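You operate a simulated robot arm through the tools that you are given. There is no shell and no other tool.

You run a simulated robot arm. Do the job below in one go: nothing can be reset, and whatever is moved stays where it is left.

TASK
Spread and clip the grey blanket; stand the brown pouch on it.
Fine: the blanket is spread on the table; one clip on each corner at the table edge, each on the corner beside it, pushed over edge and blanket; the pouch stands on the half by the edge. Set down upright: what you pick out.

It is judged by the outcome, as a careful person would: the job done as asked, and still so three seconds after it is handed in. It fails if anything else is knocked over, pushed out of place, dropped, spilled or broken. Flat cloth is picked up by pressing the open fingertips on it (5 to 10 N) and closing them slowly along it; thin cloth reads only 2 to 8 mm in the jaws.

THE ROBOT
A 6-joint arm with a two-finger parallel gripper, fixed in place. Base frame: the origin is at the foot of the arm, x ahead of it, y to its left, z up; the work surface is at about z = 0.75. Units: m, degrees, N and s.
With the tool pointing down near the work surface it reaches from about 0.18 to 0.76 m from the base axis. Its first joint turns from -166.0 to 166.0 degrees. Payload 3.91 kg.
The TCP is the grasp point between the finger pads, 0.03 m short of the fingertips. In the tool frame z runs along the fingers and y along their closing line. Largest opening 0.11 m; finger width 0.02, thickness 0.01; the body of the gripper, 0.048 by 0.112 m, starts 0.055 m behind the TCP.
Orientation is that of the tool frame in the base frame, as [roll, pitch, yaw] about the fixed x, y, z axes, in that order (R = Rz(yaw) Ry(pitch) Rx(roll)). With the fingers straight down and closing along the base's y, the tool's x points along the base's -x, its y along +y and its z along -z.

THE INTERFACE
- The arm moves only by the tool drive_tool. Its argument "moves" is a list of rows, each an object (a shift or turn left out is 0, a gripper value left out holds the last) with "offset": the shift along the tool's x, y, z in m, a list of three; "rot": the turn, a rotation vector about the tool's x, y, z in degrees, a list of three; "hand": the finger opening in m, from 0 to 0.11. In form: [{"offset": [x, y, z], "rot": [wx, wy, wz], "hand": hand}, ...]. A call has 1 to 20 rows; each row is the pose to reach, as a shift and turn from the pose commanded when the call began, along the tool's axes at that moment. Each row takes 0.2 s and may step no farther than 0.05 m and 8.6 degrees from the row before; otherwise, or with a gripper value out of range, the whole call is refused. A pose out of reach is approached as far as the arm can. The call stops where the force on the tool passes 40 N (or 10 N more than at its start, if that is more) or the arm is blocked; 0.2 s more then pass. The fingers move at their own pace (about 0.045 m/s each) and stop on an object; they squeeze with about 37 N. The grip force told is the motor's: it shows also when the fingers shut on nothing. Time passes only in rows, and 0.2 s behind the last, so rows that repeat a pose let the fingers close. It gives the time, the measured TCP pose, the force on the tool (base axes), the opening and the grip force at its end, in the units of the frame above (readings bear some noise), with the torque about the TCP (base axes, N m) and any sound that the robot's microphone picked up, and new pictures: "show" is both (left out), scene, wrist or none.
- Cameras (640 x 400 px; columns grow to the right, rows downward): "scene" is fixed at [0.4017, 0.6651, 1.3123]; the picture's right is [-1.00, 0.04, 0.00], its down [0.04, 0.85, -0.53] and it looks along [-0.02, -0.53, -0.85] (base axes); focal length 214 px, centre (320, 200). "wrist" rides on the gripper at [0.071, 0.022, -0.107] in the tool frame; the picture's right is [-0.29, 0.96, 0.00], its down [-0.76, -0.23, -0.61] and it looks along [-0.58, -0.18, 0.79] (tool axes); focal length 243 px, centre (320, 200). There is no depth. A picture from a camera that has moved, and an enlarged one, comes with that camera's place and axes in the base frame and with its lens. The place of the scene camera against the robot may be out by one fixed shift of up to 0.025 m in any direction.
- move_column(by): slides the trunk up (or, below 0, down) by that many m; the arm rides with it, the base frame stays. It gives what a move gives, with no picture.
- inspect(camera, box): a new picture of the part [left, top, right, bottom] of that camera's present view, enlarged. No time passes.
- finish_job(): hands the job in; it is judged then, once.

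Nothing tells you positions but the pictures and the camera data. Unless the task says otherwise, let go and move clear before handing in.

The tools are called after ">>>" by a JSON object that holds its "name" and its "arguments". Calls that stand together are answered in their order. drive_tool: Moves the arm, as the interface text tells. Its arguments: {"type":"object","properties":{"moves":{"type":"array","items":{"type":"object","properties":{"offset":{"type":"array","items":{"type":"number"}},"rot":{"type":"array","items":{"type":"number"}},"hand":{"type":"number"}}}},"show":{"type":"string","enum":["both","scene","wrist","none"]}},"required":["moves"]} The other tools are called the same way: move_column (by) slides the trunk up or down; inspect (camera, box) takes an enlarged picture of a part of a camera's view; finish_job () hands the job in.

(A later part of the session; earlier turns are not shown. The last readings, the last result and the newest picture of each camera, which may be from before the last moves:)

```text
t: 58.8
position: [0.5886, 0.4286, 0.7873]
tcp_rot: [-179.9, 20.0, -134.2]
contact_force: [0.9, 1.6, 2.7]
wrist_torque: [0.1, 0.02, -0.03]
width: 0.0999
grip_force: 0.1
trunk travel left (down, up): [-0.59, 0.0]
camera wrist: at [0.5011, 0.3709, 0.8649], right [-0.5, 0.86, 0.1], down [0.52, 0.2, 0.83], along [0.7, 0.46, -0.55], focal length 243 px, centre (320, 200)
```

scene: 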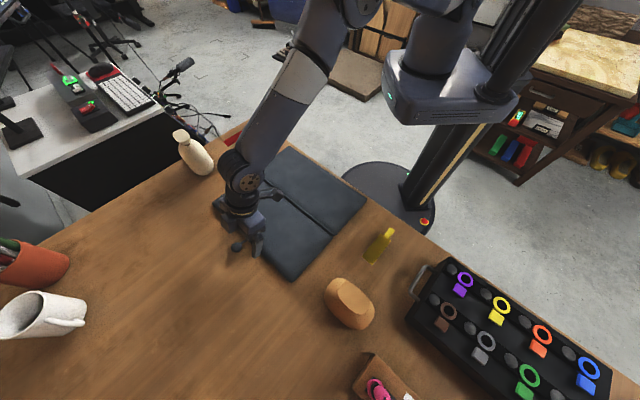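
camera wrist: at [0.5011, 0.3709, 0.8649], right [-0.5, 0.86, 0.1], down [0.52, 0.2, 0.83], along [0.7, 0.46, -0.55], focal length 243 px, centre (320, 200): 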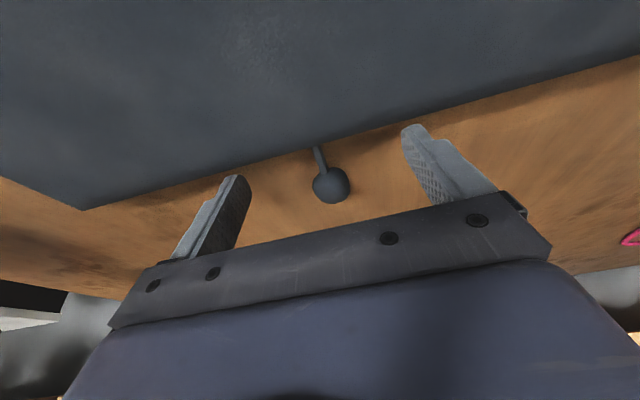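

>>> {"name": "drive_tool", "arguments": {"moves": [{"offset": [0.0047, 0, -0.0017]}, {"offset": [0.0094, 0, -0.0034]}, {"offset": [0.0122, 0, -0.0044]}]}}

>>> {"name": "inspect", "arguments": {"camera": "scene", "box": [200, 110, 400, 290]}}

```text
t: 59.6
position: [0.5797, 0.4203, 0.7874]
tcp_rot: [-179.9, 20.2, -134.2]
contact_force: [2.7, 4.2, 5.4]
wrist_torque: [0.11, 0.0, 0.0]
width: 0.0998
grip_force: 0.2
trunk travel left (down, up): [-0.59, 0.0]
camera wrist: at [0.4923, 0.3622, 0.8652], right [-0.5, 0.86, 0.1], down [0.52, 0.2, 0.83], along [0.7, 0.46, -0.54], focal length 243 px, centre (320, 200)
```

scene: 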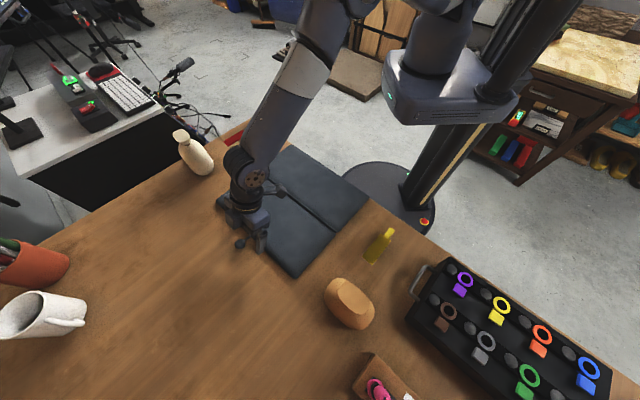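
wrist: 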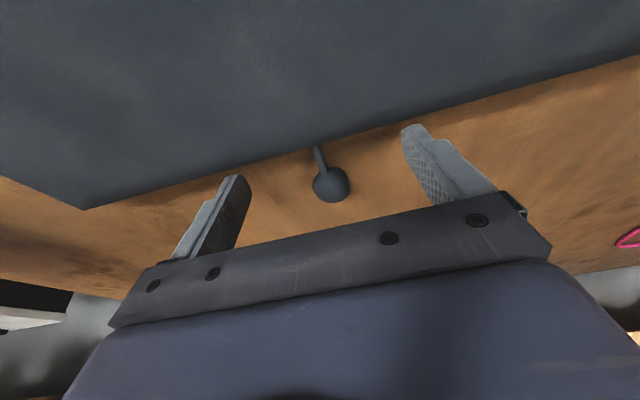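

```text
2.22 times, centred on (300, 200) of scene
camera zoom: at [0.4017, 0.6651, 1.3123], right [-1.0, 0.04, 0.0], down [0.04, 0.85, -0.53], along [-0.02, -0.53, -0.85], focal length 477 px, centre (364, 200)
```

zoom: 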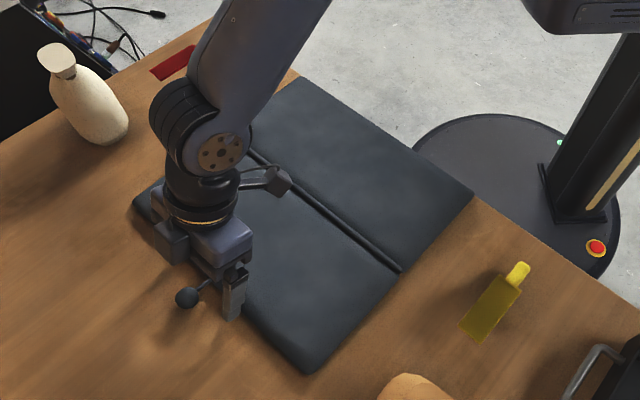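

The front edge of the blanket now lies at the table edge. I back the fingers off, rise, and go look at the yellow clip and its corner.

>>> {"name": "drive_tool", "arguments": {"moves": [{"offset": [-0.0188, 0, 0.0068]}, {"offset": [-0.0342, 0, -0.0355]}, {"offset": [-0.0496, 0, -0.0778]}, {"offset": [-0.041, 0.03, -0.1128], "rot": [0, 3, 0]}, {"offset": [-0.0197, 0.06, -0.1419], "rot": [0, 6, 0]}, {"offset": [0.0085, 0.095, -0.1521], "rot": [0, 9, 0]}, {"offset": [0.0333, 0.13, -0.1718], "rot": [0, 12, 0]}, {"offset": [0.0615, 0.165, -0.182], "rot": [0, 15, 0]}, {"offset": [0.0816, 0.2, -0.2], "rot": [0, 18, 0]}, {"offset": [0.1004, 0.24, -0.2068], "rot": [0, 20, 0]}, {"offset": [0.1098, 0.28, -0.2103], "rot": [0, 20, 0]}]}}

```text
t: 62.0
position: [0.2582, 0.4894, 0.9432]
tcp_rot: [-179.9, 0.0, -134.1]
contact_force: [-0.4, -0.7, -0.1]
wrist_torque: [-0.04, -0.02, -0.03]
width: 0.1001
grip_force: 0.0
trunk travel left (down, up): [-0.59, 0.0]
camera wrist: at [0.193, 0.4545, 1.0523], right [-0.48, 0.88, 0.0], down [0.69, 0.38, 0.61], along [0.53, 0.29, -0.79], focal length 243 px, centre (320, 200)
```

scene: 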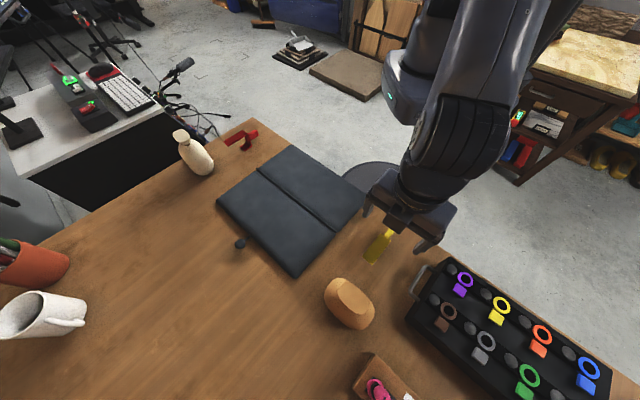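
wrist: 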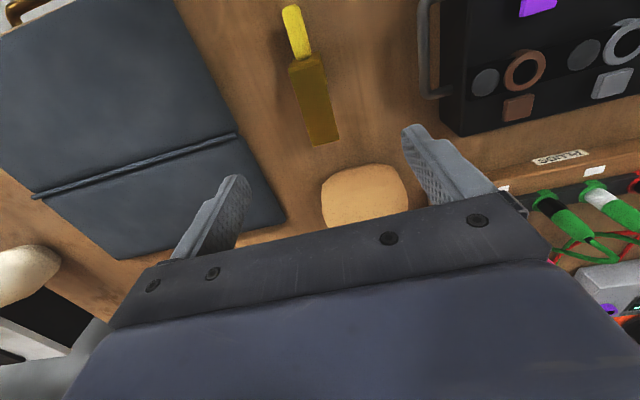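

The clips line up with the edge normal; the yellow one's stub handle is at about (0.215, 0.443, 0.78). I move above the handle with the fingers narrowed.

>>> {"name": "drive_tool", "arguments": {"moves": [{"offset": [0.03, -0.001, 0.0], "hand": 0.05}, {"offset": [0.0635, -0.002, 0.02], "hand": 0.05}, {"offset": [0.0635, -0.002, 0.06], "hand": 0.05}, {"offset": [0.0635, -0.002, 0.09], "hand": 0.05}]}}

```text
t: 63.0
position: [0.2139, 0.445, 0.8545]
tcp_rot: [-179.8, 0.1, -134.1]
contact_force: [0.6, 0.3, 0.0]
wrist_torque: [0.0, -0.01, 0.01]
width: 0.0499
grip_force: 0.1
trunk travel left (down, up): [-0.59, 0.0]
camera wrist: at [0.1492, 0.4087, 0.9633], right [-0.48, 0.88, 0.0], down [0.69, 0.38, 0.61], along [0.53, 0.29, -0.79], focal length 243 px, centre (320, 200)
```

scene: 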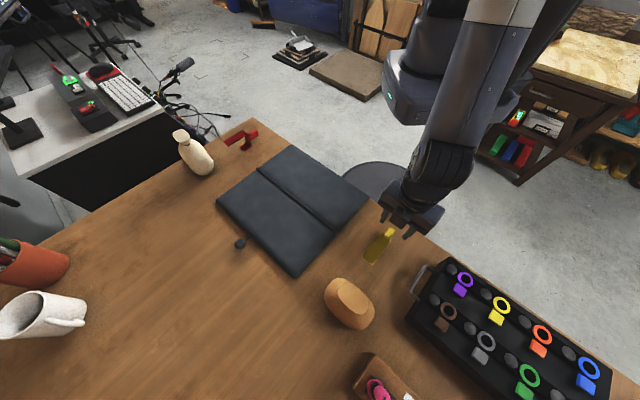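
wrist: 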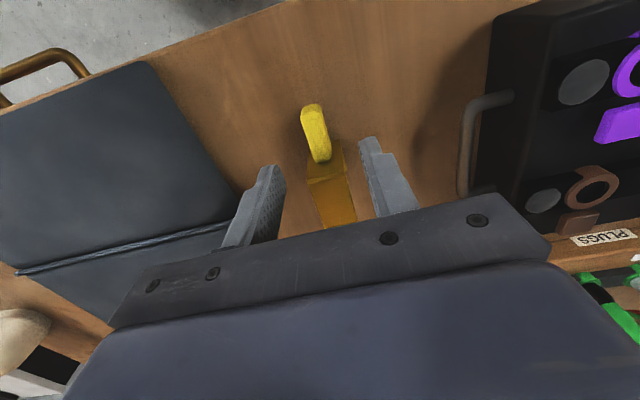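

Centred over the handle; I descend and close on it.

>>> {"name": "drive_tool", "arguments": {"moves": [{"offset": [0.003, -0.003, 0.03]}, {"offset": [0.003, -0.003, 0.055]}, {"offset": [0.003, -0.003, 0.067]}, {"offset": [0.003, -0.003, 0.067], "hand": 0.03}, {"offset": [0.003, -0.003, 0.067], "hand": 0.005}, {"offset": [0.003, -0.003, 0.067], "hand": 0.005}, {"offset": [0.003, -0.003, 0.067], "hand": 0.005}]}}

```text
t: 64.6
position: [0.2126, 0.4391, 0.7881]
tcp_rot: [-179.9, 0.0, -134.2]
contact_force: [-1.3, 0.1, 0.4]
wrist_torque: [-0.04, -0.01, 0.02]
width: 0.0151
grip_force: 36.8
trunk travel left (down, up): [-0.59, 0.0]
camera wrist: at [0.1485, 0.4033, 0.8966], right [-0.48, 0.88, 0.0], down [0.69, 0.38, 0.61], along [0.53, 0.29, -0.79], focal length 243 px, centre (320, 200)
```

scene: 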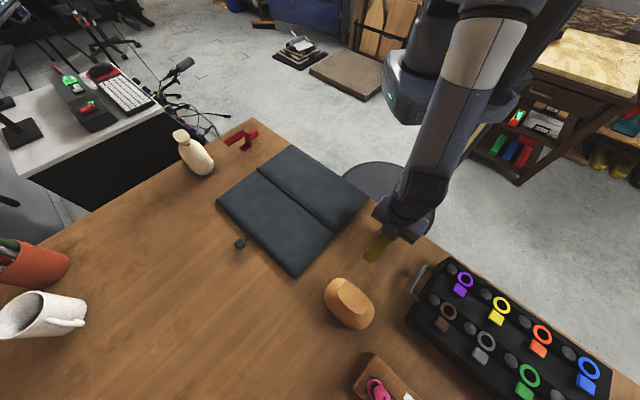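
wrist: 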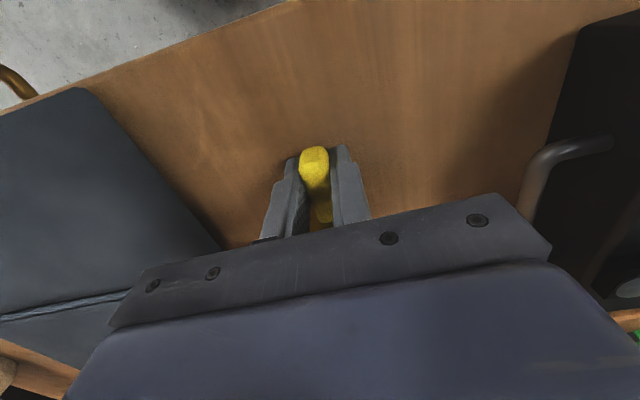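

The handle is gripped (15 mm). I lift the clip, carry it outward past the edge and over to the near corner.

>>> {"name": "drive_tool", "arguments": {"moves": [{"offset": [0, 0, -0.03]}, {"offset": [0, 0, -0.062]}, {"offset": [0.045, -0.015, -0.062]}, {"offset": [0.09, -0.03, -0.062]}, {"offset": [0.13, -0.05, -0.062]}, {"offset": [0.147, -0.08, -0.062]}, {"offset": [0.147, -0.105, -0.062]}, {"offset": [0.147, -0.126, -0.062]}]}}

>>> {"name": "inspect", "arguments": {"camera": "scene", "box": [280, 120, 440, 240]}}

```text
t: 66.4
position: [0.2006, 0.2466, 0.8538]
tcp_rot: [-179.9, 0.0, -134.1]
contact_force: [-0.4, 0.3, 0.2]
wrist_torque: [-0.03, 0.03, -0.02]
width: 0.0156
grip_force: 37.4
trunk travel left (down, up): [-0.59, 0.0]
camera wrist: at [0.1369, 0.2113, 0.9609], right [-0.48, 0.87, 0.0], down [0.69, 0.38, 0.61], along [0.53, 0.29, -0.79], focal length 243 px, centre (320, 200)
```

scene: 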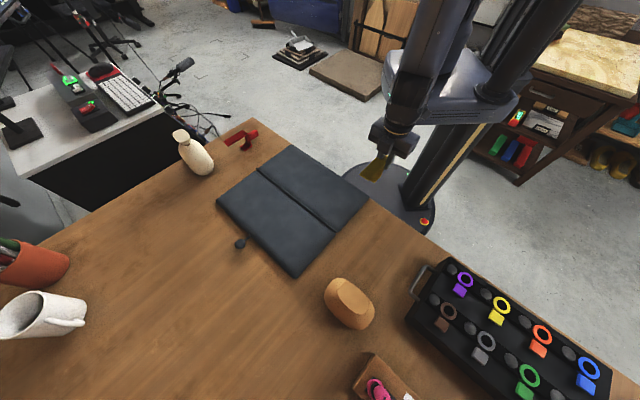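
wrist: 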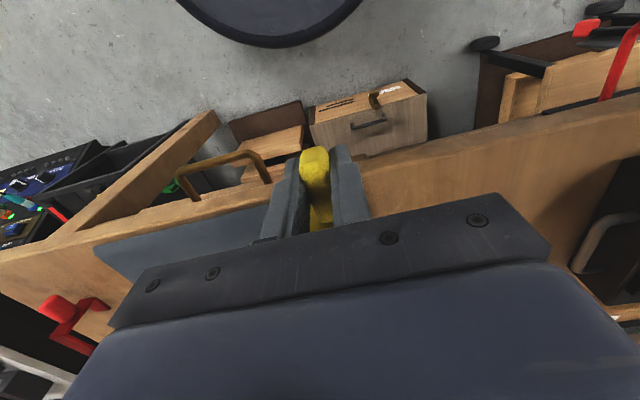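

```text
3.33 times, centred on (360, 180) of scene
camera zoom: at [0.4017, 0.6651, 1.3123], right [-1.0, 0.04, 0.0], down [0.04, 0.85, -0.53], along [-0.02, -0.53, -0.85], focal length 715 px, centre (187, 267)
```

zoom: 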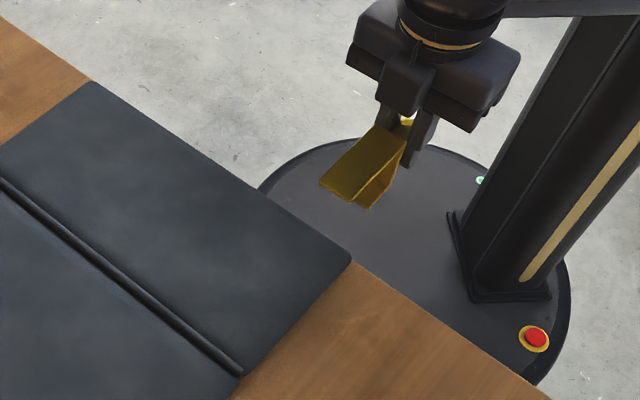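

The clip is level, its long arm reaching over the blanket corner and its foot still outside the edge. I lower it until the arm feels the blanket.

>>> {"name": "drive_tool", "arguments": {"moves": [{"offset": [0, 0, 0.04]}, {"offset": [0, 0, 0.07]}, {"offset": [0, 0, 0.085]}, {"offset": [0, 0, 0.094]}, {"offset": [0, 0, 0.094]}]}}

>>> {"name": "inspect", "arguments": {"camera": "scene", "box": [320, 140, 420, 220]}}

```text
t: 67.6
position: [0.2007, 0.2467, 0.7566]
tcp_rot: [-179.9, 0.0, -134.2]
contact_force: [0.4, -0.1, -0.9]
wrist_torque: [-0.05, 0.03, 0.04]
width: 0.0152
grip_force: 37.6
trunk travel left (down, up): [-0.59, 0.0]
camera wrist: at [0.1372, 0.2114, 0.8651], right [-0.48, 0.88, 0.0], down [0.69, 0.38, 0.61], along [0.53, 0.29, -0.79], focal length 243 px, centre (320, 200)
```

scene: 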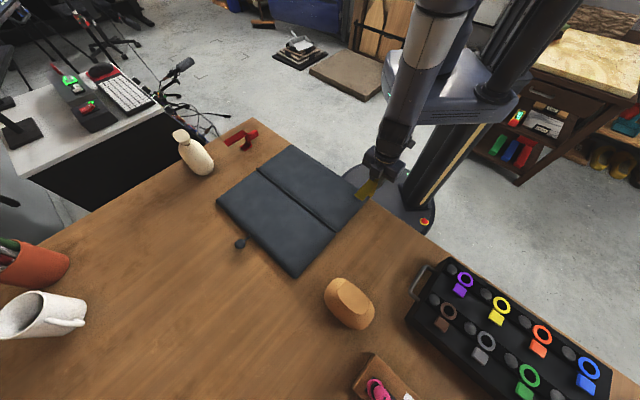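
wrist: 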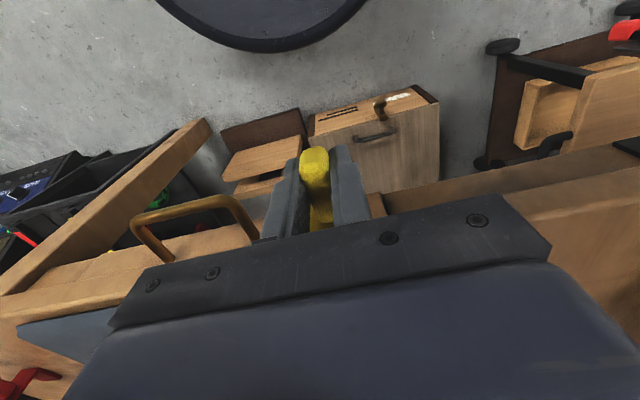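

```text
5.00 times, centred on (370, 180) of scene
camera zoom: at [0.4017, 0.6651, 1.3123], right [-1.0, 0.04, 0.0], down [0.04, 0.85, -0.53], along [-0.02, -0.53, -0.85], focal length 1072 px, centre (70, 300)
```

zoom: 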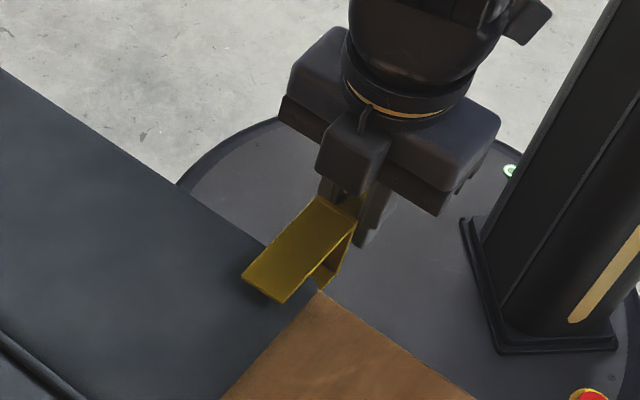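

>>> {"name": "drive_tool", "arguments": {"moves": [{"offset": [0, 0, 0.002]}, {"offset": [0, 0, 0.004]}, {"offset": [0, 0, 0.004]}], "show": "none"}}

>>> {"name": "drive_tool", "arguments": {"moves": [{"offset": [0, 0, 0.002]}, {"offset": [0, 0, 0.002]}], "show": "none"}}

>>> {"name": "drive_tool", "arguments": {"moves": [{"offset": [0, 0, 0.001]}, {"offset": [0, 0, 0.002]}, {"offset": [0, 0, 0.002]}], "show": "none"}}

```text
t: 68.4
position: [0.2022, 0.2448, 0.7528]
tcp_rot: [-179.9, 0.1, -134.3]
contact_force: [0.4, 0.6, -0.5]
wrist_torque: [0.02, 0.01, -0.01]
width: 0.0152
grip_force: 36.7
trunk travel left (down, up): [-0.59, 0.0]
```

```text
t: 69.0
position: [0.2021, 0.246, 0.7504]
tcp_rot: [-180.0, 0.1, -134.2]
contact_force: [0.4, -0.3, -1.0]
wrist_torque: [-0.01, -0.01, 0.01]
width: 0.015
grip_force: 36.9
trunk travel left (down, up): [-0.59, 0.0]
```

```text
t: 69.8
position: [0.2021, 0.2451, 0.7492]
tcp_rot: [-179.8, 0.1, -134.2]
contact_force: [0.2, -0.1, -0.4]
wrist_torque: [-0.06, 0.0, 0.0]
width: 0.0153
grip_force: 37.4
trunk travel left (down, up): [-0.59, 0.0]
```

>>> {"name": "drive_tool", "arguments": {"moves": [{"offset": [0, 0, 0.001]}, {"offset": [0, 0, 0.0015]}, {"offset": [0, 0, 0.0015]}], "show": "none"}}

>>> {"name": "drive_tool", "arguments": {"moves": [{"offset": [0, 0, 0.001]}, {"offset": [0, 0, 0.0015]}, {"offset": [0, 0, 0.0015]}], "show": "none"}}

>>> {"name": "drive_tool", "arguments": {"moves": [{"offset": [0, 0, 0.001]}, {"offset": [0, 0, 0.0015]}, {"offset": [0, 0, 0.0015]}], "show": "none"}}

```text
t: 70.6
position: [0.2031, 0.2458, 0.7487]
tcp_rot: [-179.9, 0.3, -134.2]
contact_force: [1.2, 1.2, 15.9]
wrist_torque: [0.74, -0.7, -0.01]
width: 0.0154
grip_force: 37.0
trunk travel left (down, up): [-0.59, 0.0]
```

```text
t: 71.4
position: [0.2021, 0.2464, 0.7458]
tcp_rot: [-179.9, 0.2, -134.2]
contact_force: [2.7, 3.8, 16.1]
wrist_torque: [0.72, -0.67, -0.03]
width: 0.0152
grip_force: 37.5
trunk travel left (down, up): [-0.59, 0.0]
```

```text
t: 72.2
position: [0.2022, 0.2453, 0.7443]
tcp_rot: [-179.9, 0.0, -134.2]
contact_force: [2.9, 1.4, 16.2]
wrist_torque: [0.68, -0.66, -0.06]
width: 0.0153
grip_force: 37.1
trunk travel left (down, up): [-0.59, 0.0]
```

Contact was at about z 0.7475; the clip then slipped slightly in the grip. I back up 3.5 mm and check its posture.

>>> {"name": "drive_tool", "arguments": {"moves": [{"offset": [0, 0, -0.002]}, {"offset": [0, 0, -0.0035]}, {"offset": [0, 0, -0.0035]}]}}

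>>> {"name": "inspect", "arguments": {"camera": "scene", "box": [330, 150, 400, 210]}}

```text
t: 73.0
position: [0.2031, 0.2453, 0.7484]
tcp_rot: [-179.8, 0.0, -134.2]
contact_force: [0.1, 0.4, -0.6]
wrist_torque: [0.01, 0.05, -0.01]
width: 0.0155
grip_force: 37.1
trunk travel left (down, up): [-0.59, 0.0]
camera wrist: at [0.1373, 0.2106, 0.8569], right [-0.48, 0.88, 0.0], down [0.69, 0.39, 0.61], along [0.53, 0.29, -0.79], focal length 243 px, centre (320, 200)
```

scene: 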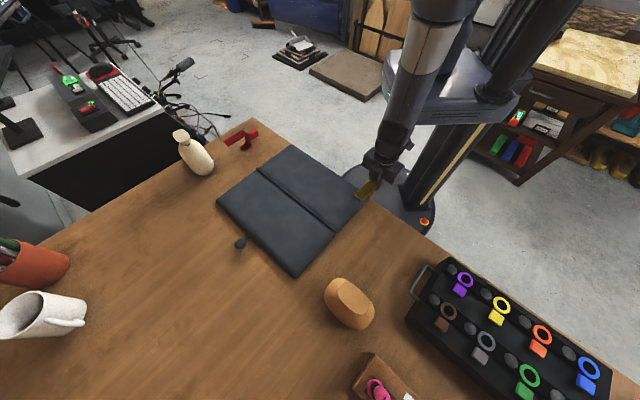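
wrist: 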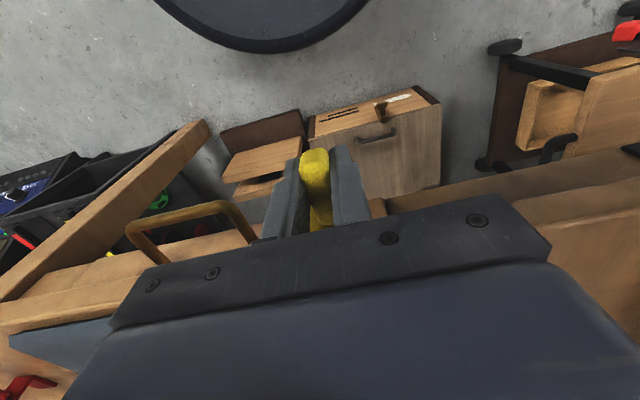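

```text
6.67 times, centred on (365, 180) of scene
camera zoom: at [0.4017, 0.6651, 1.3123], right [-1.0, 0.04, 0.0], down [0.04, 0.85, -0.53], along [-0.02, -0.53, -0.85], focal length 1430 px, centre (20, 333)
```

zoom: 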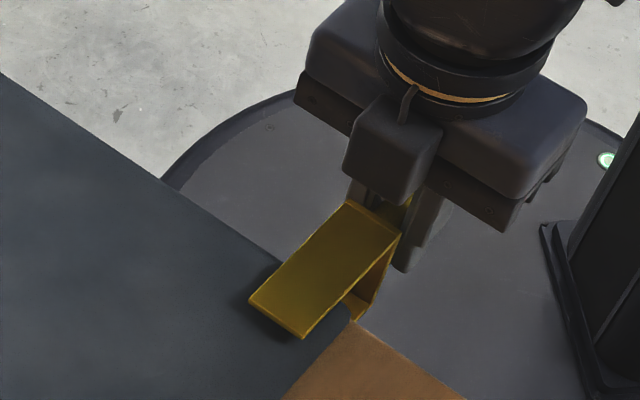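

I level the clip by 1.5 degrees, raise 1.5 mm, and push slowly inward, watching the force as the foot goes under the slab.

>>> {"name": "drive_tool", "arguments": {"moves": [{"offset": [0, 0, -0.0012], "rot": [0, 1.5, 0]}, {"offset": [-0.004, 0, -0.0012], "rot": [0, 1.5, 0]}, {"offset": [-0.008, 0, -0.0012], "rot": [0, 1.5, 0]}, {"offset": [-0.012, 0, -0.0012], "rot": [0, 1.5, 0]}, {"offset": [-0.016, 0, -0.0012], "rot": [0, 1.5, 0]}]}}

>>> {"name": "inspect", "arguments": {"camera": "scene", "box": [330, 150, 400, 210]}}

```text
t: 74.2
position: [0.2106, 0.2543, 0.7495]
tcp_rot: [-179.8, -1.3, -134.1]
contact_force: [0.7, -0.1, -0.9]
wrist_torque: [-0.04, 0.0, 0.01]
width: 0.0154
grip_force: 36.7
out of reach, approached as far as the arm can: row 4, 5
trunk travel left (down, up): [-0.59, 0.0]
camera wrist: at [0.1472, 0.2211, 0.8593], right [-0.48, 0.87, -0.01], down [0.7, 0.4, 0.59], along [0.52, 0.28, -0.81], focal length 243 px, centre (320, 200)
```

scene: 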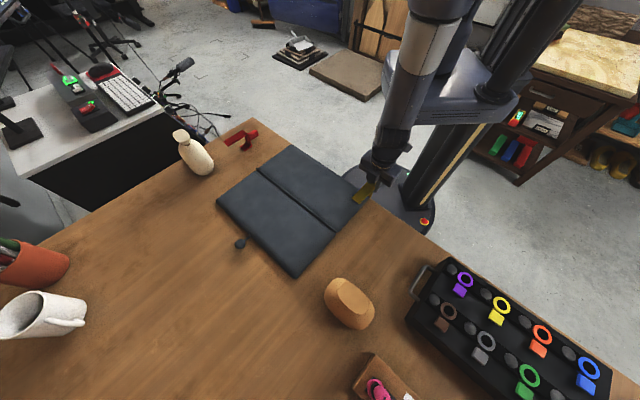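
wrist: 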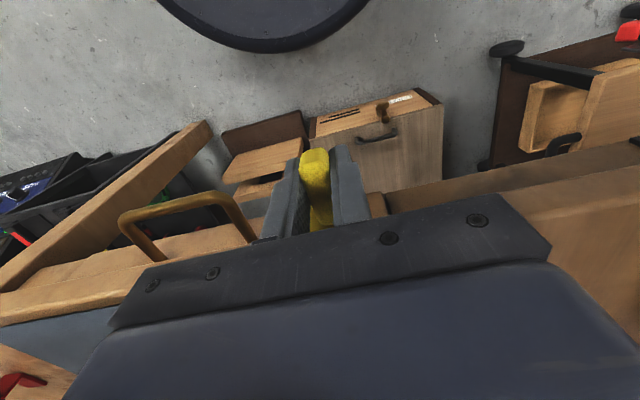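

```text
6.67 times, centred on (365, 180) of scene
camera zoom: at [0.4017, 0.6651, 1.3123], right [-1.0, 0.04, 0.0], down [0.04, 0.85, -0.53], along [-0.02, -0.53, -0.85], focal length 1430 px, centre (20, 333)
```

zoom: 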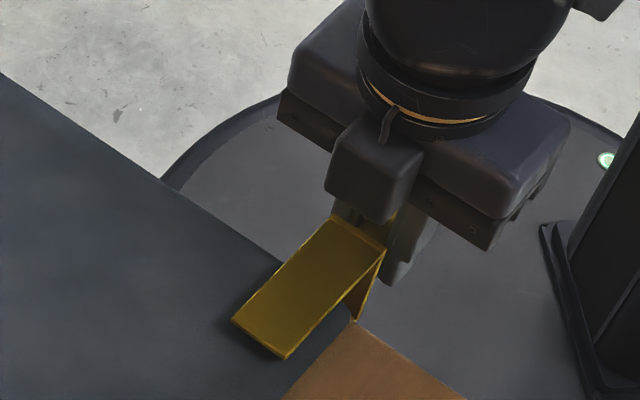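

With the trunk raised the arm is at full stretch here. I withdraw the clip, rise, lower the trunk back, and repeat the approach.

>>> {"name": "drive_tool", "arguments": {"moves": [{"offset": [0.006, 0, 0]}, {"offset": [0.012, 0, 0]}, {"offset": [0.012, 0, -0.04]}, {"offset": [0.012, 0, -0.08]}, {"offset": [0.012, 0, -0.12]}], "show": "none"}}

>>> {"name": "move_column", "arguments": {"by": -0.115}}

```text
t: 75.4
position: [0.2043, 0.2462, 0.8711]
tcp_rot: [-179.9, -1.5, -134.2]
contact_force: [0.2, 0.5, -0.4]
wrist_torque: [-0.03, 0.03, 0.0]
width: 0.0152
grip_force: 36.8
trunk travel left (down, up): [-0.59, 0.0]
```

```text
t: 76.9
position: [0.2044, 0.2452, 0.757]
tcp_rot: [-179.9, -1.4, -134.2]
contact_force: [-9.6, -10.5, 28.0]
wrist_torque: [1.09, -1.16, -0.04]
width: 0.0154
grip_force: 37.2
trunk travel left (down, up): [-0.475, 0.115]
```

>>> {"name": "drive_tool", "arguments": {"moves": [{"offset": [0, 0, -0.02]}, {"offset": [0, 0, -0.04]}]}}

>>> {"name": "inspect", "arguments": {"camera": "scene", "box": [320, 130, 420, 210]}}

>>> {"name": "inspect", "arguments": {"camera": "wrist", "box": [220, 110, 420, 250]}}

```text
t: 77.5
position: [0.2067, 0.2483, 0.7962]
tcp_rot: [-179.8, -1.4, -134.1]
contact_force: [-0.6, -0.5, -1.2]
wrist_torque: [-0.03, -0.03, -0.02]
width: 0.0155
grip_force: 37.4
trunk travel left (down, up): [-0.475, 0.115]
camera wrist: at [0.1441, 0.216, 0.9064], right [-0.48, 0.88, -0.01], down [0.7, 0.4, 0.59], along [0.52, 0.28, -0.81], focal length 243 px, centre (320, 200)
```

scene: 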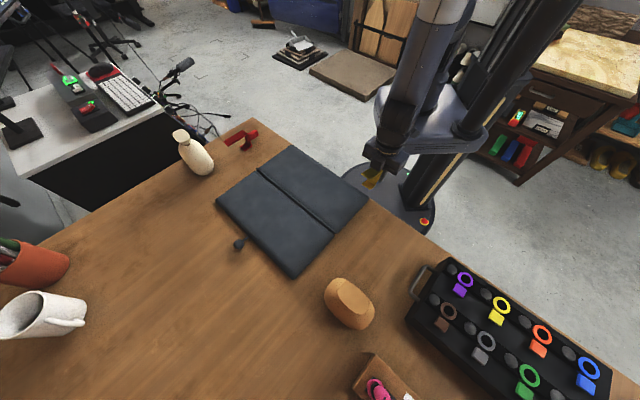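
wrist: 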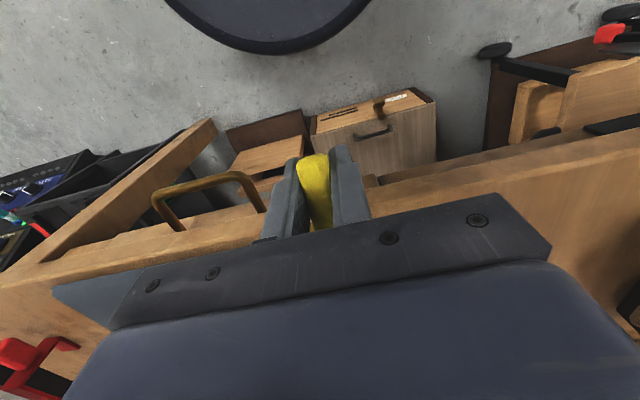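

```text
5.00 times, centred on (370, 170) of scene
camera zoom: at [0.4017, 0.6651, 1.3123], right [-1.0, 0.04, 0.0], down [0.04, 0.85, -0.53], along [-0.02, -0.53, -0.85], focal length 1072 px, centre (70, 350)
```

zoom: 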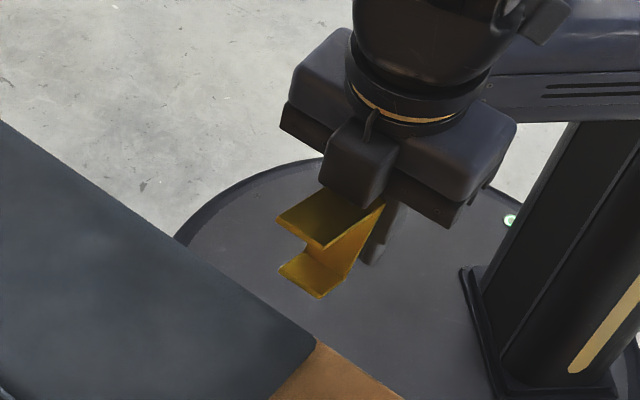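

```text
2.86 times, centred on (320, 180) of wrist
camera zoom: at [0.1441, 0.216, 0.9064], right [-0.48, 0.88, -0.01], down [0.7, 0.4, 0.59], along [0.52, 0.28, -0.81], focal length 693 px, centre (320, 257)
```

zoom: 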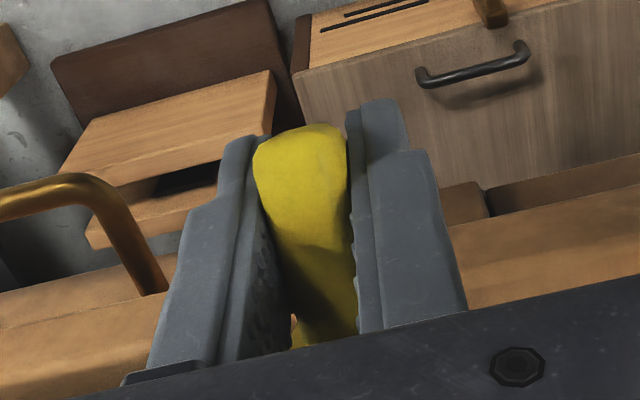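

The clip got pitched nose-up about 20° in the grip when the trunk came down. I tilt the tool to level the clip again and check.

>>> {"name": "drive_tool", "arguments": {"moves": [{"offset": [0, 0, -0.01], "rot": [0, 7, 0]}, {"offset": [0, 0, -0.01], "rot": [0, 14, 0]}, {"offset": [0, 0, -0.01], "rot": [0, 19, 0]}], "show": "scene"}}

>>> {"name": "inspect", "arguments": {"camera": "scene", "box": [320, 130, 420, 210]}}

```text
t: 78.3
position: [0.2071, 0.2486, 0.8058]
tcp_rot: [-179.8, -20.5, -134.2]
contact_force: [-0.1, 0.7, -0.8]
wrist_torque: [0.02, 0.02, 0.04]
width: 0.0153
grip_force: 37.1
trunk travel left (down, up): [-0.475, 0.115]
```

scene: 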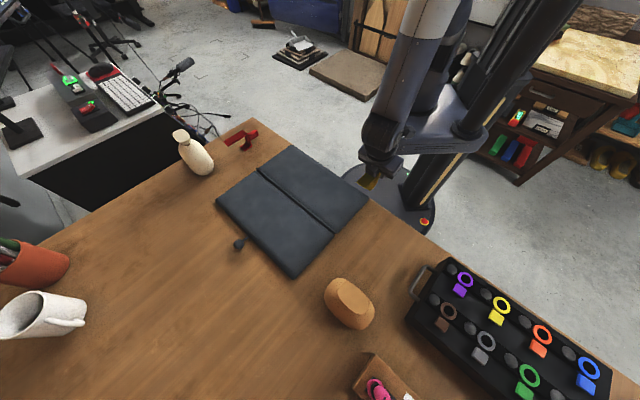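

```text
5.00 times, centred on (370, 170) of scene
camera zoom: at [0.4017, 0.6651, 1.3123], right [-1.0, 0.04, 0.0], down [0.04, 0.85, -0.53], along [-0.02, -0.53, -0.85], focal length 1072 px, centre (70, 350)
```

zoom: 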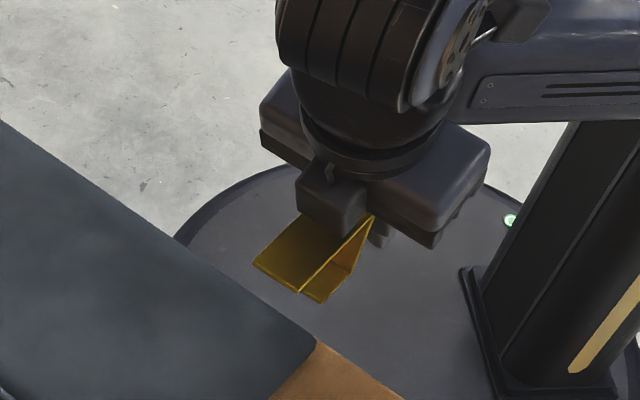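

The clip is level again (within about 1°). I move slightly farther out and lower it again, gently sensing the blanket.

>>> {"name": "drive_tool", "arguments": {"moves": [{"offset": [0.0112, 0, 0.0042]}, {"offset": [0.0042, 0, 0.0229]}, {"offset": [-0.0028, 0, 0.0417]}, {"offset": [-0.0059, 0, 0.0499]}, {"offset": [-0.0059, 0, 0.0499]}], "show": "none"}}

>>> {"name": "drive_tool", "arguments": {"moves": [{"offset": [-0.0007, 0, 0.0019]}, {"offset": [-0.0014, 0, 0.0037]}, {"offset": [-0.0014, 0, 0.0037]}], "show": "scene"}}

>>> {"name": "inspect", "arguments": {"camera": "scene", "box": [320, 140, 420, 220]}}

```text
t: 79.5
position: [0.1978, 0.2399, 0.7566]
tcp_rot: [-179.9, -20.5, -134.2]
contact_force: [-0.2, -0.6, -0.8]
wrist_torque: [0.02, 0.01, 0.02]
width: 0.0152
grip_force: 36.9
trunk travel left (down, up): [-0.475, 0.115]
```

```text
t: 80.3
position: [0.1988, 0.2389, 0.7528]
tcp_rot: [-179.9, -20.5, -134.2]
contact_force: [-0.2, -0.4, -1.5]
wrist_torque: [-0.03, 0.02, -0.03]
width: 0.0154
grip_force: 37.2
trunk travel left (down, up): [-0.475, 0.115]
```

scene: 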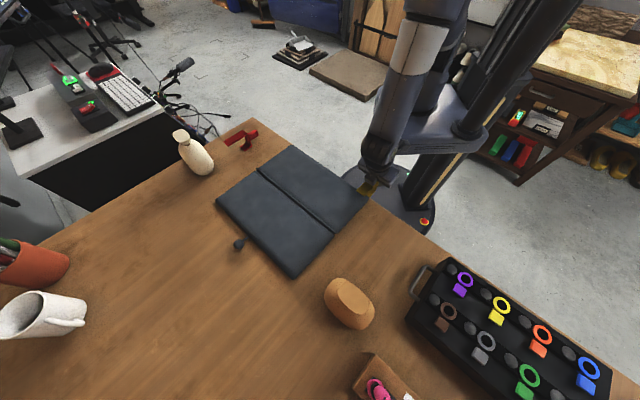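

```text
5.00 times, centred on (370, 180) of scene
camera zoom: at [0.4017, 0.6651, 1.3123], right [-1.0, 0.04, 0.0], down [0.04, 0.85, -0.53], along [-0.02, -0.53, -0.85], focal length 1072 px, centre (70, 300)
```

zoom: 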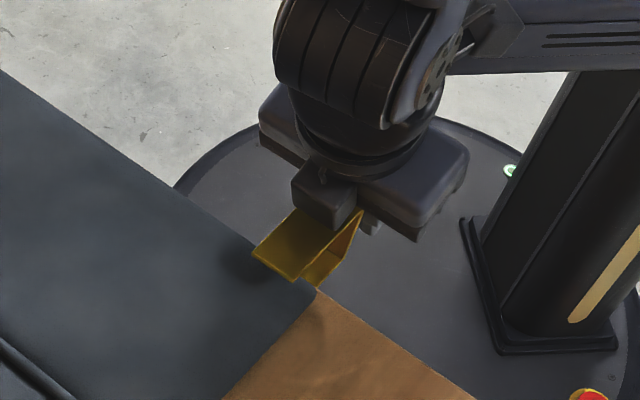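

>>> {"name": "drive_tool", "arguments": {"moves": [{"offset": [-0.0007, 0, 0.0019]}, {"offset": [-0.0007, 0, 0.0019]}], "show": "none"}}

>>> {"name": "drive_tool", "arguments": {"moves": [{"offset": [-0.00035, 0, 0.00094]}, {"offset": [-0.0007, 0, 0.0019]}], "show": "none"}}

>>> {"name": "drive_tool", "arguments": {"moves": [{"offset": [-0.00035, 0, 0.00094]}, {"offset": [-0.00035, 0, 0.00094]}], "show": "none"}}

```text
t: 80.9
position: [0.1975, 0.2392, 0.7504]
tcp_rot: [-179.9, -20.4, -134.2]
contact_force: [-0.1, 0.0, 0.2]
wrist_torque: [-0.01, 0.01, -0.03]
width: 0.0153
grip_force: 36.5
trunk travel left (down, up): [-0.475, 0.115]
```

```text
t: 81.5
position: [0.1981, 0.2398, 0.748]
tcp_rot: [-180.0, -20.4, -134.3]
contact_force: [-0.3, -0.5, -1.1]
wrist_torque: [-0.03, 0.0, -0.06]
width: 0.0154
grip_force: 37.5
trunk travel left (down, up): [-0.475, 0.115]
```

```text
t: 82.1
position: [0.1976, 0.24, 0.7478]
tcp_rot: [-179.8, -20.5, -134.2]
contact_force: [0.4, -0.4, -0.7]
wrist_torque: [-0.04, 0.01, 0.0]
width: 0.015
grip_force: 37.0
trunk travel left (down, up): [-0.475, 0.115]
```

>>> {"name": "drive_tool", "arguments": {"moves": [{"offset": [-0.00035, 0, 0.00094]}, {"offset": [-0.00035, 0, 0.00094]}], "show": "none"}}

>>> {"name": "drive_tool", "arguments": {"moves": [{"offset": [-0.00035, 0, 0.00094]}, {"offset": [-0.00035, 0, 0.00094]}], "show": "none"}}

```text
t: 82.7
position: [0.1986, 0.2401, 0.7455]
tcp_rot: [-179.9, -20.4, -134.2]
contact_force: [-0.4, -0.3, -0.9]
wrist_torque: [0.0, 0.03, 0.01]
width: 0.0153
grip_force: 36.7
trunk travel left (down, up): [-0.475, 0.115]
```

```text
t: 83.3
position: [0.1984, 0.2409, 0.7464]
tcp_rot: [-179.8, -20.3, -134.2]
contact_force: [0.7, -0.4, -0.2]
wrist_torque: [-0.03, 0.02, 0.01]
width: 0.0152
grip_force: 36.9
trunk travel left (down, up): [-0.475, 0.115]
```

>>> {"name": "drive_tool", "arguments": {"moves": [{"offset": [-0.00035, 0, 0.00094]}, {"offset": [-0.00035, 0, 0.00094]}], "show": "none"}}

>>> {"name": "drive_tool", "arguments": {"moves": [{"offset": [-0.00035, 0, 0.00094]}, {"offset": [-0.00035, 0, 0.00094]}], "show": "none"}}

>>> {"name": "inspect", "arguments": {"camera": "scene", "box": [335, 155, 395, 205]}}

```text
t: 83.9
position: [0.1973, 0.2396, 0.7441]
tcp_rot: [-179.9, -20.5, -134.2]
contact_force: [-0.9, 0.7, -0.5]
wrist_torque: [-0.04, 0.06, -0.02]
width: 0.0151
grip_force: 37.3
trunk travel left (down, up): [-0.475, 0.115]
```

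```text
t: 84.5
position: [0.1974, 0.2396, 0.7436]
tcp_rot: [-179.9, -20.3, -134.1]
contact_force: [1.1, -0.5, -0.1]
wrist_torque: [-0.03, 0.02, 0.0]
width: 0.0153
grip_force: 37.1
trunk travel left (down, up): [-0.475, 0.115]
```

```text
8.00 times, centred on (365, 180) of scene
camera zoom: at [0.4017, 0.6651, 1.3123], right [-1.0, 0.04, 0.0], down [0.04, 0.85, -0.53], along [-0.02, -0.53, -0.85], focal length 1716 px, centre (-40, 360)
```

zoom: 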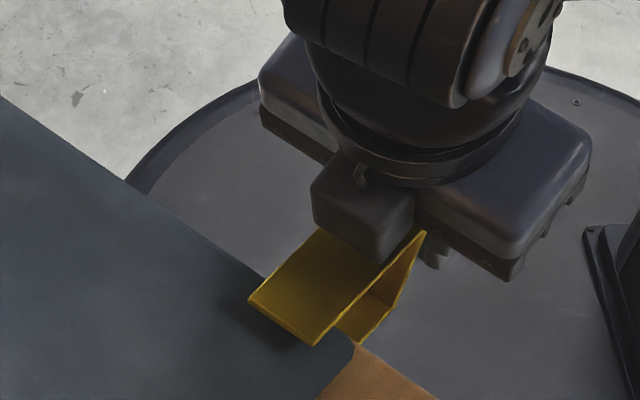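

>>> {"name": "drive_tool", "arguments": {"moves": [{"offset": [-0.00035, 0, 0.00094]}, {"offset": [-0.0007, 0, 0.0019]}], "show": "none"}}

>>> {"name": "drive_tool", "arguments": {"moves": [{"offset": [-0.00035, 0, 0.00094]}, {"offset": [-0.0007, 0, 0.0019]}], "show": "none"}}

```text
t: 85.1
position: [0.1981, 0.2398, 0.7412]
tcp_rot: [-179.9, -20.4, -134.2]
contact_force: [1.1, 0.1, -0.7]
wrist_torque: [-0.05, 0.02, 0.03]
width: 0.0153
grip_force: 37.5
trunk travel left (down, up): [-0.475, 0.115]
```

```text
t: 85.7
position: [0.1973, 0.2406, 0.7385]
tcp_rot: [-179.9, -20.4, -134.1]
contact_force: [-0.8, -0.3, -0.4]
wrist_torque: [-0.01, 0.0, -0.02]
width: 0.0152
grip_force: 36.8
trunk travel left (down, up): [-0.475, 0.115]
```

>>> {"name": "drive_tool", "arguments": {"moves": [{"offset": [-0.00035, 0, 0.00094]}, {"offset": [-0.0007, 0, 0.0019]}], "show": "none"}}

>>> {"name": "drive_tool", "arguments": {"moves": [{"offset": [-0.00035, 0, 0.00094]}, {"offset": [-0.0007, 0, 0.0019]}], "show": "both"}}

>>> {"name": "inspect", "arguments": {"camera": "scene", "box": [335, 155, 395, 205]}}

>>> {"name": "inspect", "arguments": {"camera": "wrist", "box": [220, 110, 420, 250]}}

```text
t: 86.3
position: [0.1977, 0.2407, 0.7377]
tcp_rot: [-179.8, -20.4, -134.2]
contact_force: [0.1, -0.6, -0.8]
wrist_torque: [-0.01, 0.0, -0.01]
width: 0.0154
grip_force: 37.3
trunk travel left (down, up): [-0.475, 0.115]
```

```text
t: 86.9
position: [0.1972, 0.2399, 0.7356]
tcp_rot: [-179.8, -20.4, -134.1]
contact_force: [-0.8, -0.2, 13.5]
wrist_torque: [0.75, -0.69, 0.07]
width: 0.0152
grip_force: 36.4
trunk travel left (down, up): [-0.475, 0.115]
camera wrist: at [0.1622, 0.2355, 0.8631], right [-0.5, 0.86, -0.1], down [0.81, 0.5, 0.31], along [0.32, 0.07, -0.95], focal length 243 px, centre (320, 200)
```

scene: 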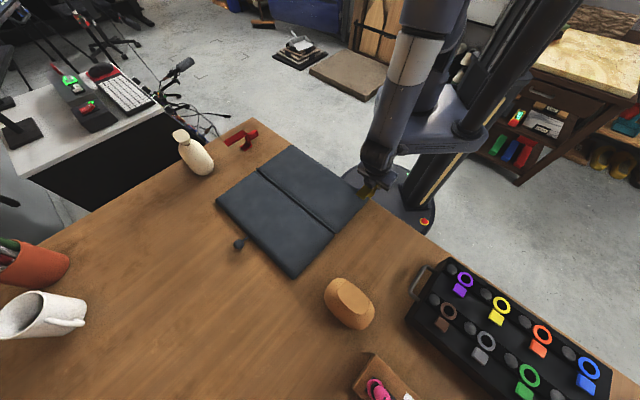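
wrist: 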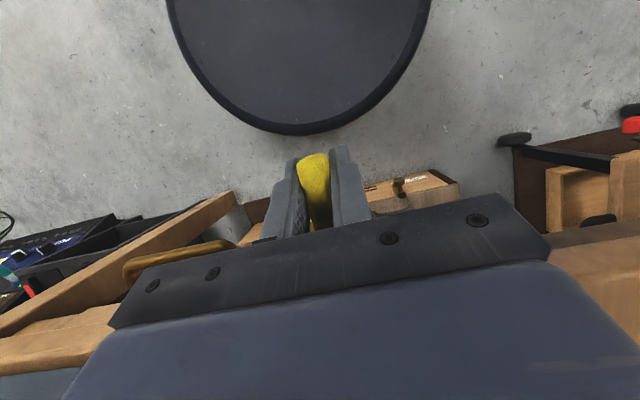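

```text
8.00 times, centred on (365, 180) of scene
camera zoom: at [0.4017, 0.6651, 1.3123], right [-1.0, 0.04, 0.0], down [0.04, 0.85, -0.53], along [-0.02, -0.53, -0.85], focal length 1716 px, centre (-40, 360)
```

zoom: 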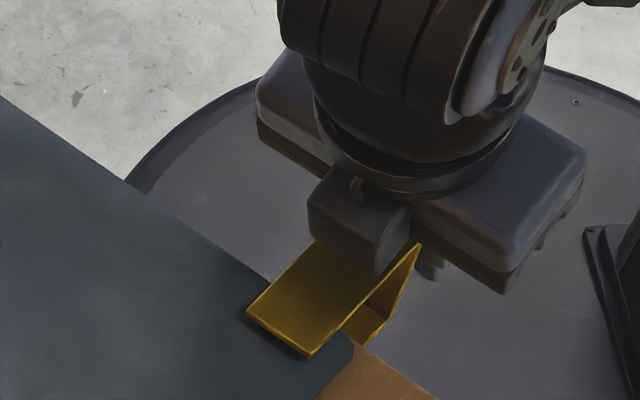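

```text
2.86 times, centred on (320, 180) of wrist
camera zoom: at [0.1622, 0.2355, 0.8631], right [-0.5, 0.86, -0.1], down [0.81, 0.5, 0.31], along [0.32, 0.07, -0.95], focal length 693 px, centre (320, 257)
```

zoom: 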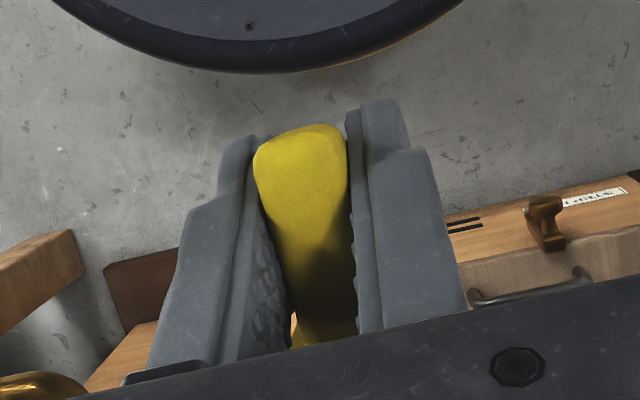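

The arm tip touches the blanket at about TCP z 0.736; the clip still looks about 4–5° nose-up. I raise, rotate 4° more, and sense again.

>>> {"name": "drive_tool", "arguments": {"moves": [{"offset": [0.0018, 0, -0.0047]}, {"offset": [0.0035, 0, -0.0094], "rot": [0, 2, 0]}, {"offset": [0.0035, 0, -0.0094], "rot": [0, 4, 0]}, {"offset": [0.0025, 0, -0.0065], "rot": [0, 4, 0]}], "show": "none"}}

>>> {"name": "inspect", "arguments": {"camera": "scene", "box": [335, 155, 395, 205]}}

```text
t: 87.9
position: [0.1976, 0.24, 0.7417]
tcp_rot: [-179.9, -24.5, -134.2]
contact_force: [-0.3, -1.0, 2.7]
wrist_torque: [0.32, -0.18, -0.03]
width: 0.015
grip_force: 36.8
trunk travel left (down, up): [-0.475, 0.115]
```

```text
8.00 times, centred on (365, 180) of scene
camera zoom: at [0.4017, 0.6651, 1.3123], right [-1.0, 0.04, 0.0], down [0.04, 0.85, -0.53], along [-0.02, -0.53, -0.85], focal length 1716 px, centre (-40, 360)
```

zoom: 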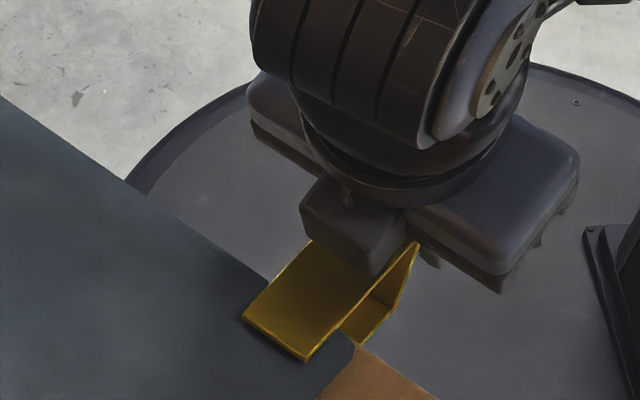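

The clip is now level and just touching. I raise 1.5 mm and push in slowly.

>>> {"name": "drive_tool", "arguments": {"moves": [{"offset": [0.0006, 0, -0.0014]}, {"offset": [-0.004, 0, -0.0035]}, {"offset": [-0.0085, 0, -0.0055]}, {"offset": [-0.0131, 0, -0.0076]}, {"offset": [-0.0176, 0, -0.0097]}], "show": "none"}}

>>> {"name": "inspect", "arguments": {"camera": "scene", "box": [335, 155, 395, 205]}}

```text
t: 89.1
position: [0.2116, 0.2545, 0.7444]
tcp_rot: [-179.9, -24.5, -134.2]
contact_force: [-0.2, 0.6, 0.0]
wrist_torque: [0.01, 0.02, -0.01]
width: 0.0151
grip_force: 36.6
trunk travel left (down, up): [-0.475, 0.115]
```

```text
8.00 times, centred on (365, 180) of scene
camera zoom: at [0.4017, 0.6651, 1.3123], right [-1.0, 0.04, 0.0], down [0.04, 0.85, -0.53], along [-0.02, -0.53, -0.85], focal length 1716 px, centre (-40, 360)
```

zoom: 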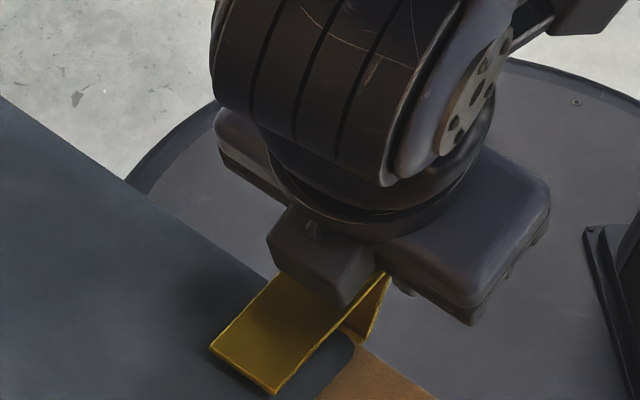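

No resistance; I keep pushing.

>>> {"name": "drive_tool", "arguments": {"moves": [{"offset": [-0.0046, 0, -0.0021]}, {"offset": [-0.0091, 0, -0.0041]}, {"offset": [-0.0118, 0, -0.0054]}], "show": "none"}}

```text
t: 89.9
position: [0.2214, 0.2637, 0.7448]
tcp_rot: [-179.8, -24.5, -134.2]
contact_force: [0.0, 0.1, -0.4]
wrist_torque: [-0.01, 0.05, 0.01]
width: 0.0152
grip_force: 36.9
trunk travel left (down, up): [-0.475, 0.115]
```

>>> {"name": "drive_tool", "arguments": {"moves": [{"offset": [-0.0036, 0, -0.0017]}, {"offset": [-0.0073, 0, -0.0033]}, {"offset": [-0.0073, 0, -0.0033]}], "show": "scene"}}

>>> {"name": "inspect", "arguments": {"camera": "scene", "box": [335, 155, 395, 205]}}

```text
t: 90.7
position: [0.2253, 0.2686, 0.7442]
tcp_rot: [-179.8, -24.4, -134.2]
contact_force: [0.6, -0.2, -0.9]
wrist_torque: [-0.05, 0.02, -0.02]
width: 0.0152
grip_force: 37.1
trunk travel left (down, up): [-0.475, 0.115]
```

scene: 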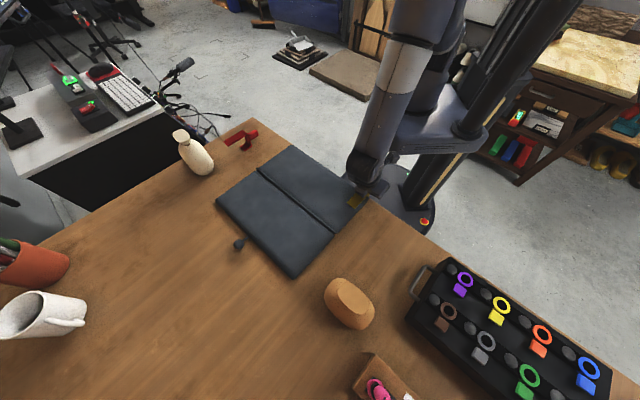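

```text
8.00 times, centred on (365, 180) of scene
camera zoom: at [0.4017, 0.6651, 1.3123], right [-1.0, 0.04, 0.0], down [0.04, 0.85, -0.53], along [-0.02, -0.53, -0.85], focal length 1716 px, centre (-40, 360)
```

zoom: 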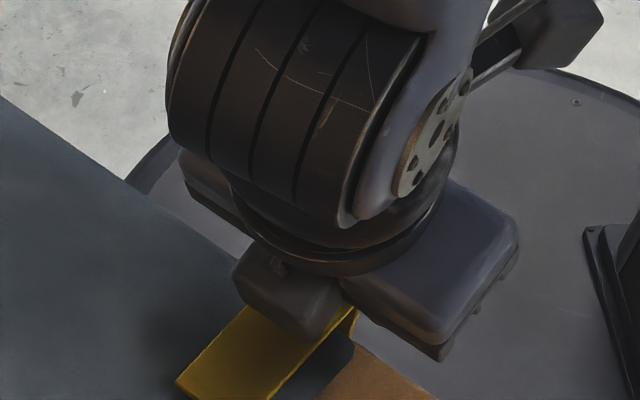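

>>> {"name": "drive_tool", "arguments": {"moves": [{"offset": [-0.0018, 0, -0.0008]}, {"offset": [-0.0036, 0, -0.0017]}, {"offset": [-0.0036, 0, -0.0017]}], "show": "none"}}

>>> {"name": "drive_tool", "arguments": {"moves": [{"offset": [-0.0018, 0, -0.0008]}, {"offset": [-0.0036, 0, -0.0017]}, {"offset": [-0.0036, 0, -0.0017]}], "show": "none"}}

```text
t: 91.5
position: [0.2275, 0.2699, 0.7448]
tcp_rot: [-179.9, -24.6, -134.3]
contact_force: [-11.4, -10.8, -2.0]
wrist_torque: [0.0, 0.02, -0.2]
width: 0.0154
grip_force: 36.8
trunk travel left (down, up): [-0.475, 0.115]
```

```text
t: 92.3
position: [0.2277, 0.2703, 0.7441]
tcp_rot: [-179.8, -24.9, -134.3]
contact_force: [-31.2, -21.6, -1.8]
wrist_torque: [0.08, -0.13, -0.22]
width: 0.0155
grip_force: 37.5
trunk travel left (down, up): [-0.475, 0.115]
```

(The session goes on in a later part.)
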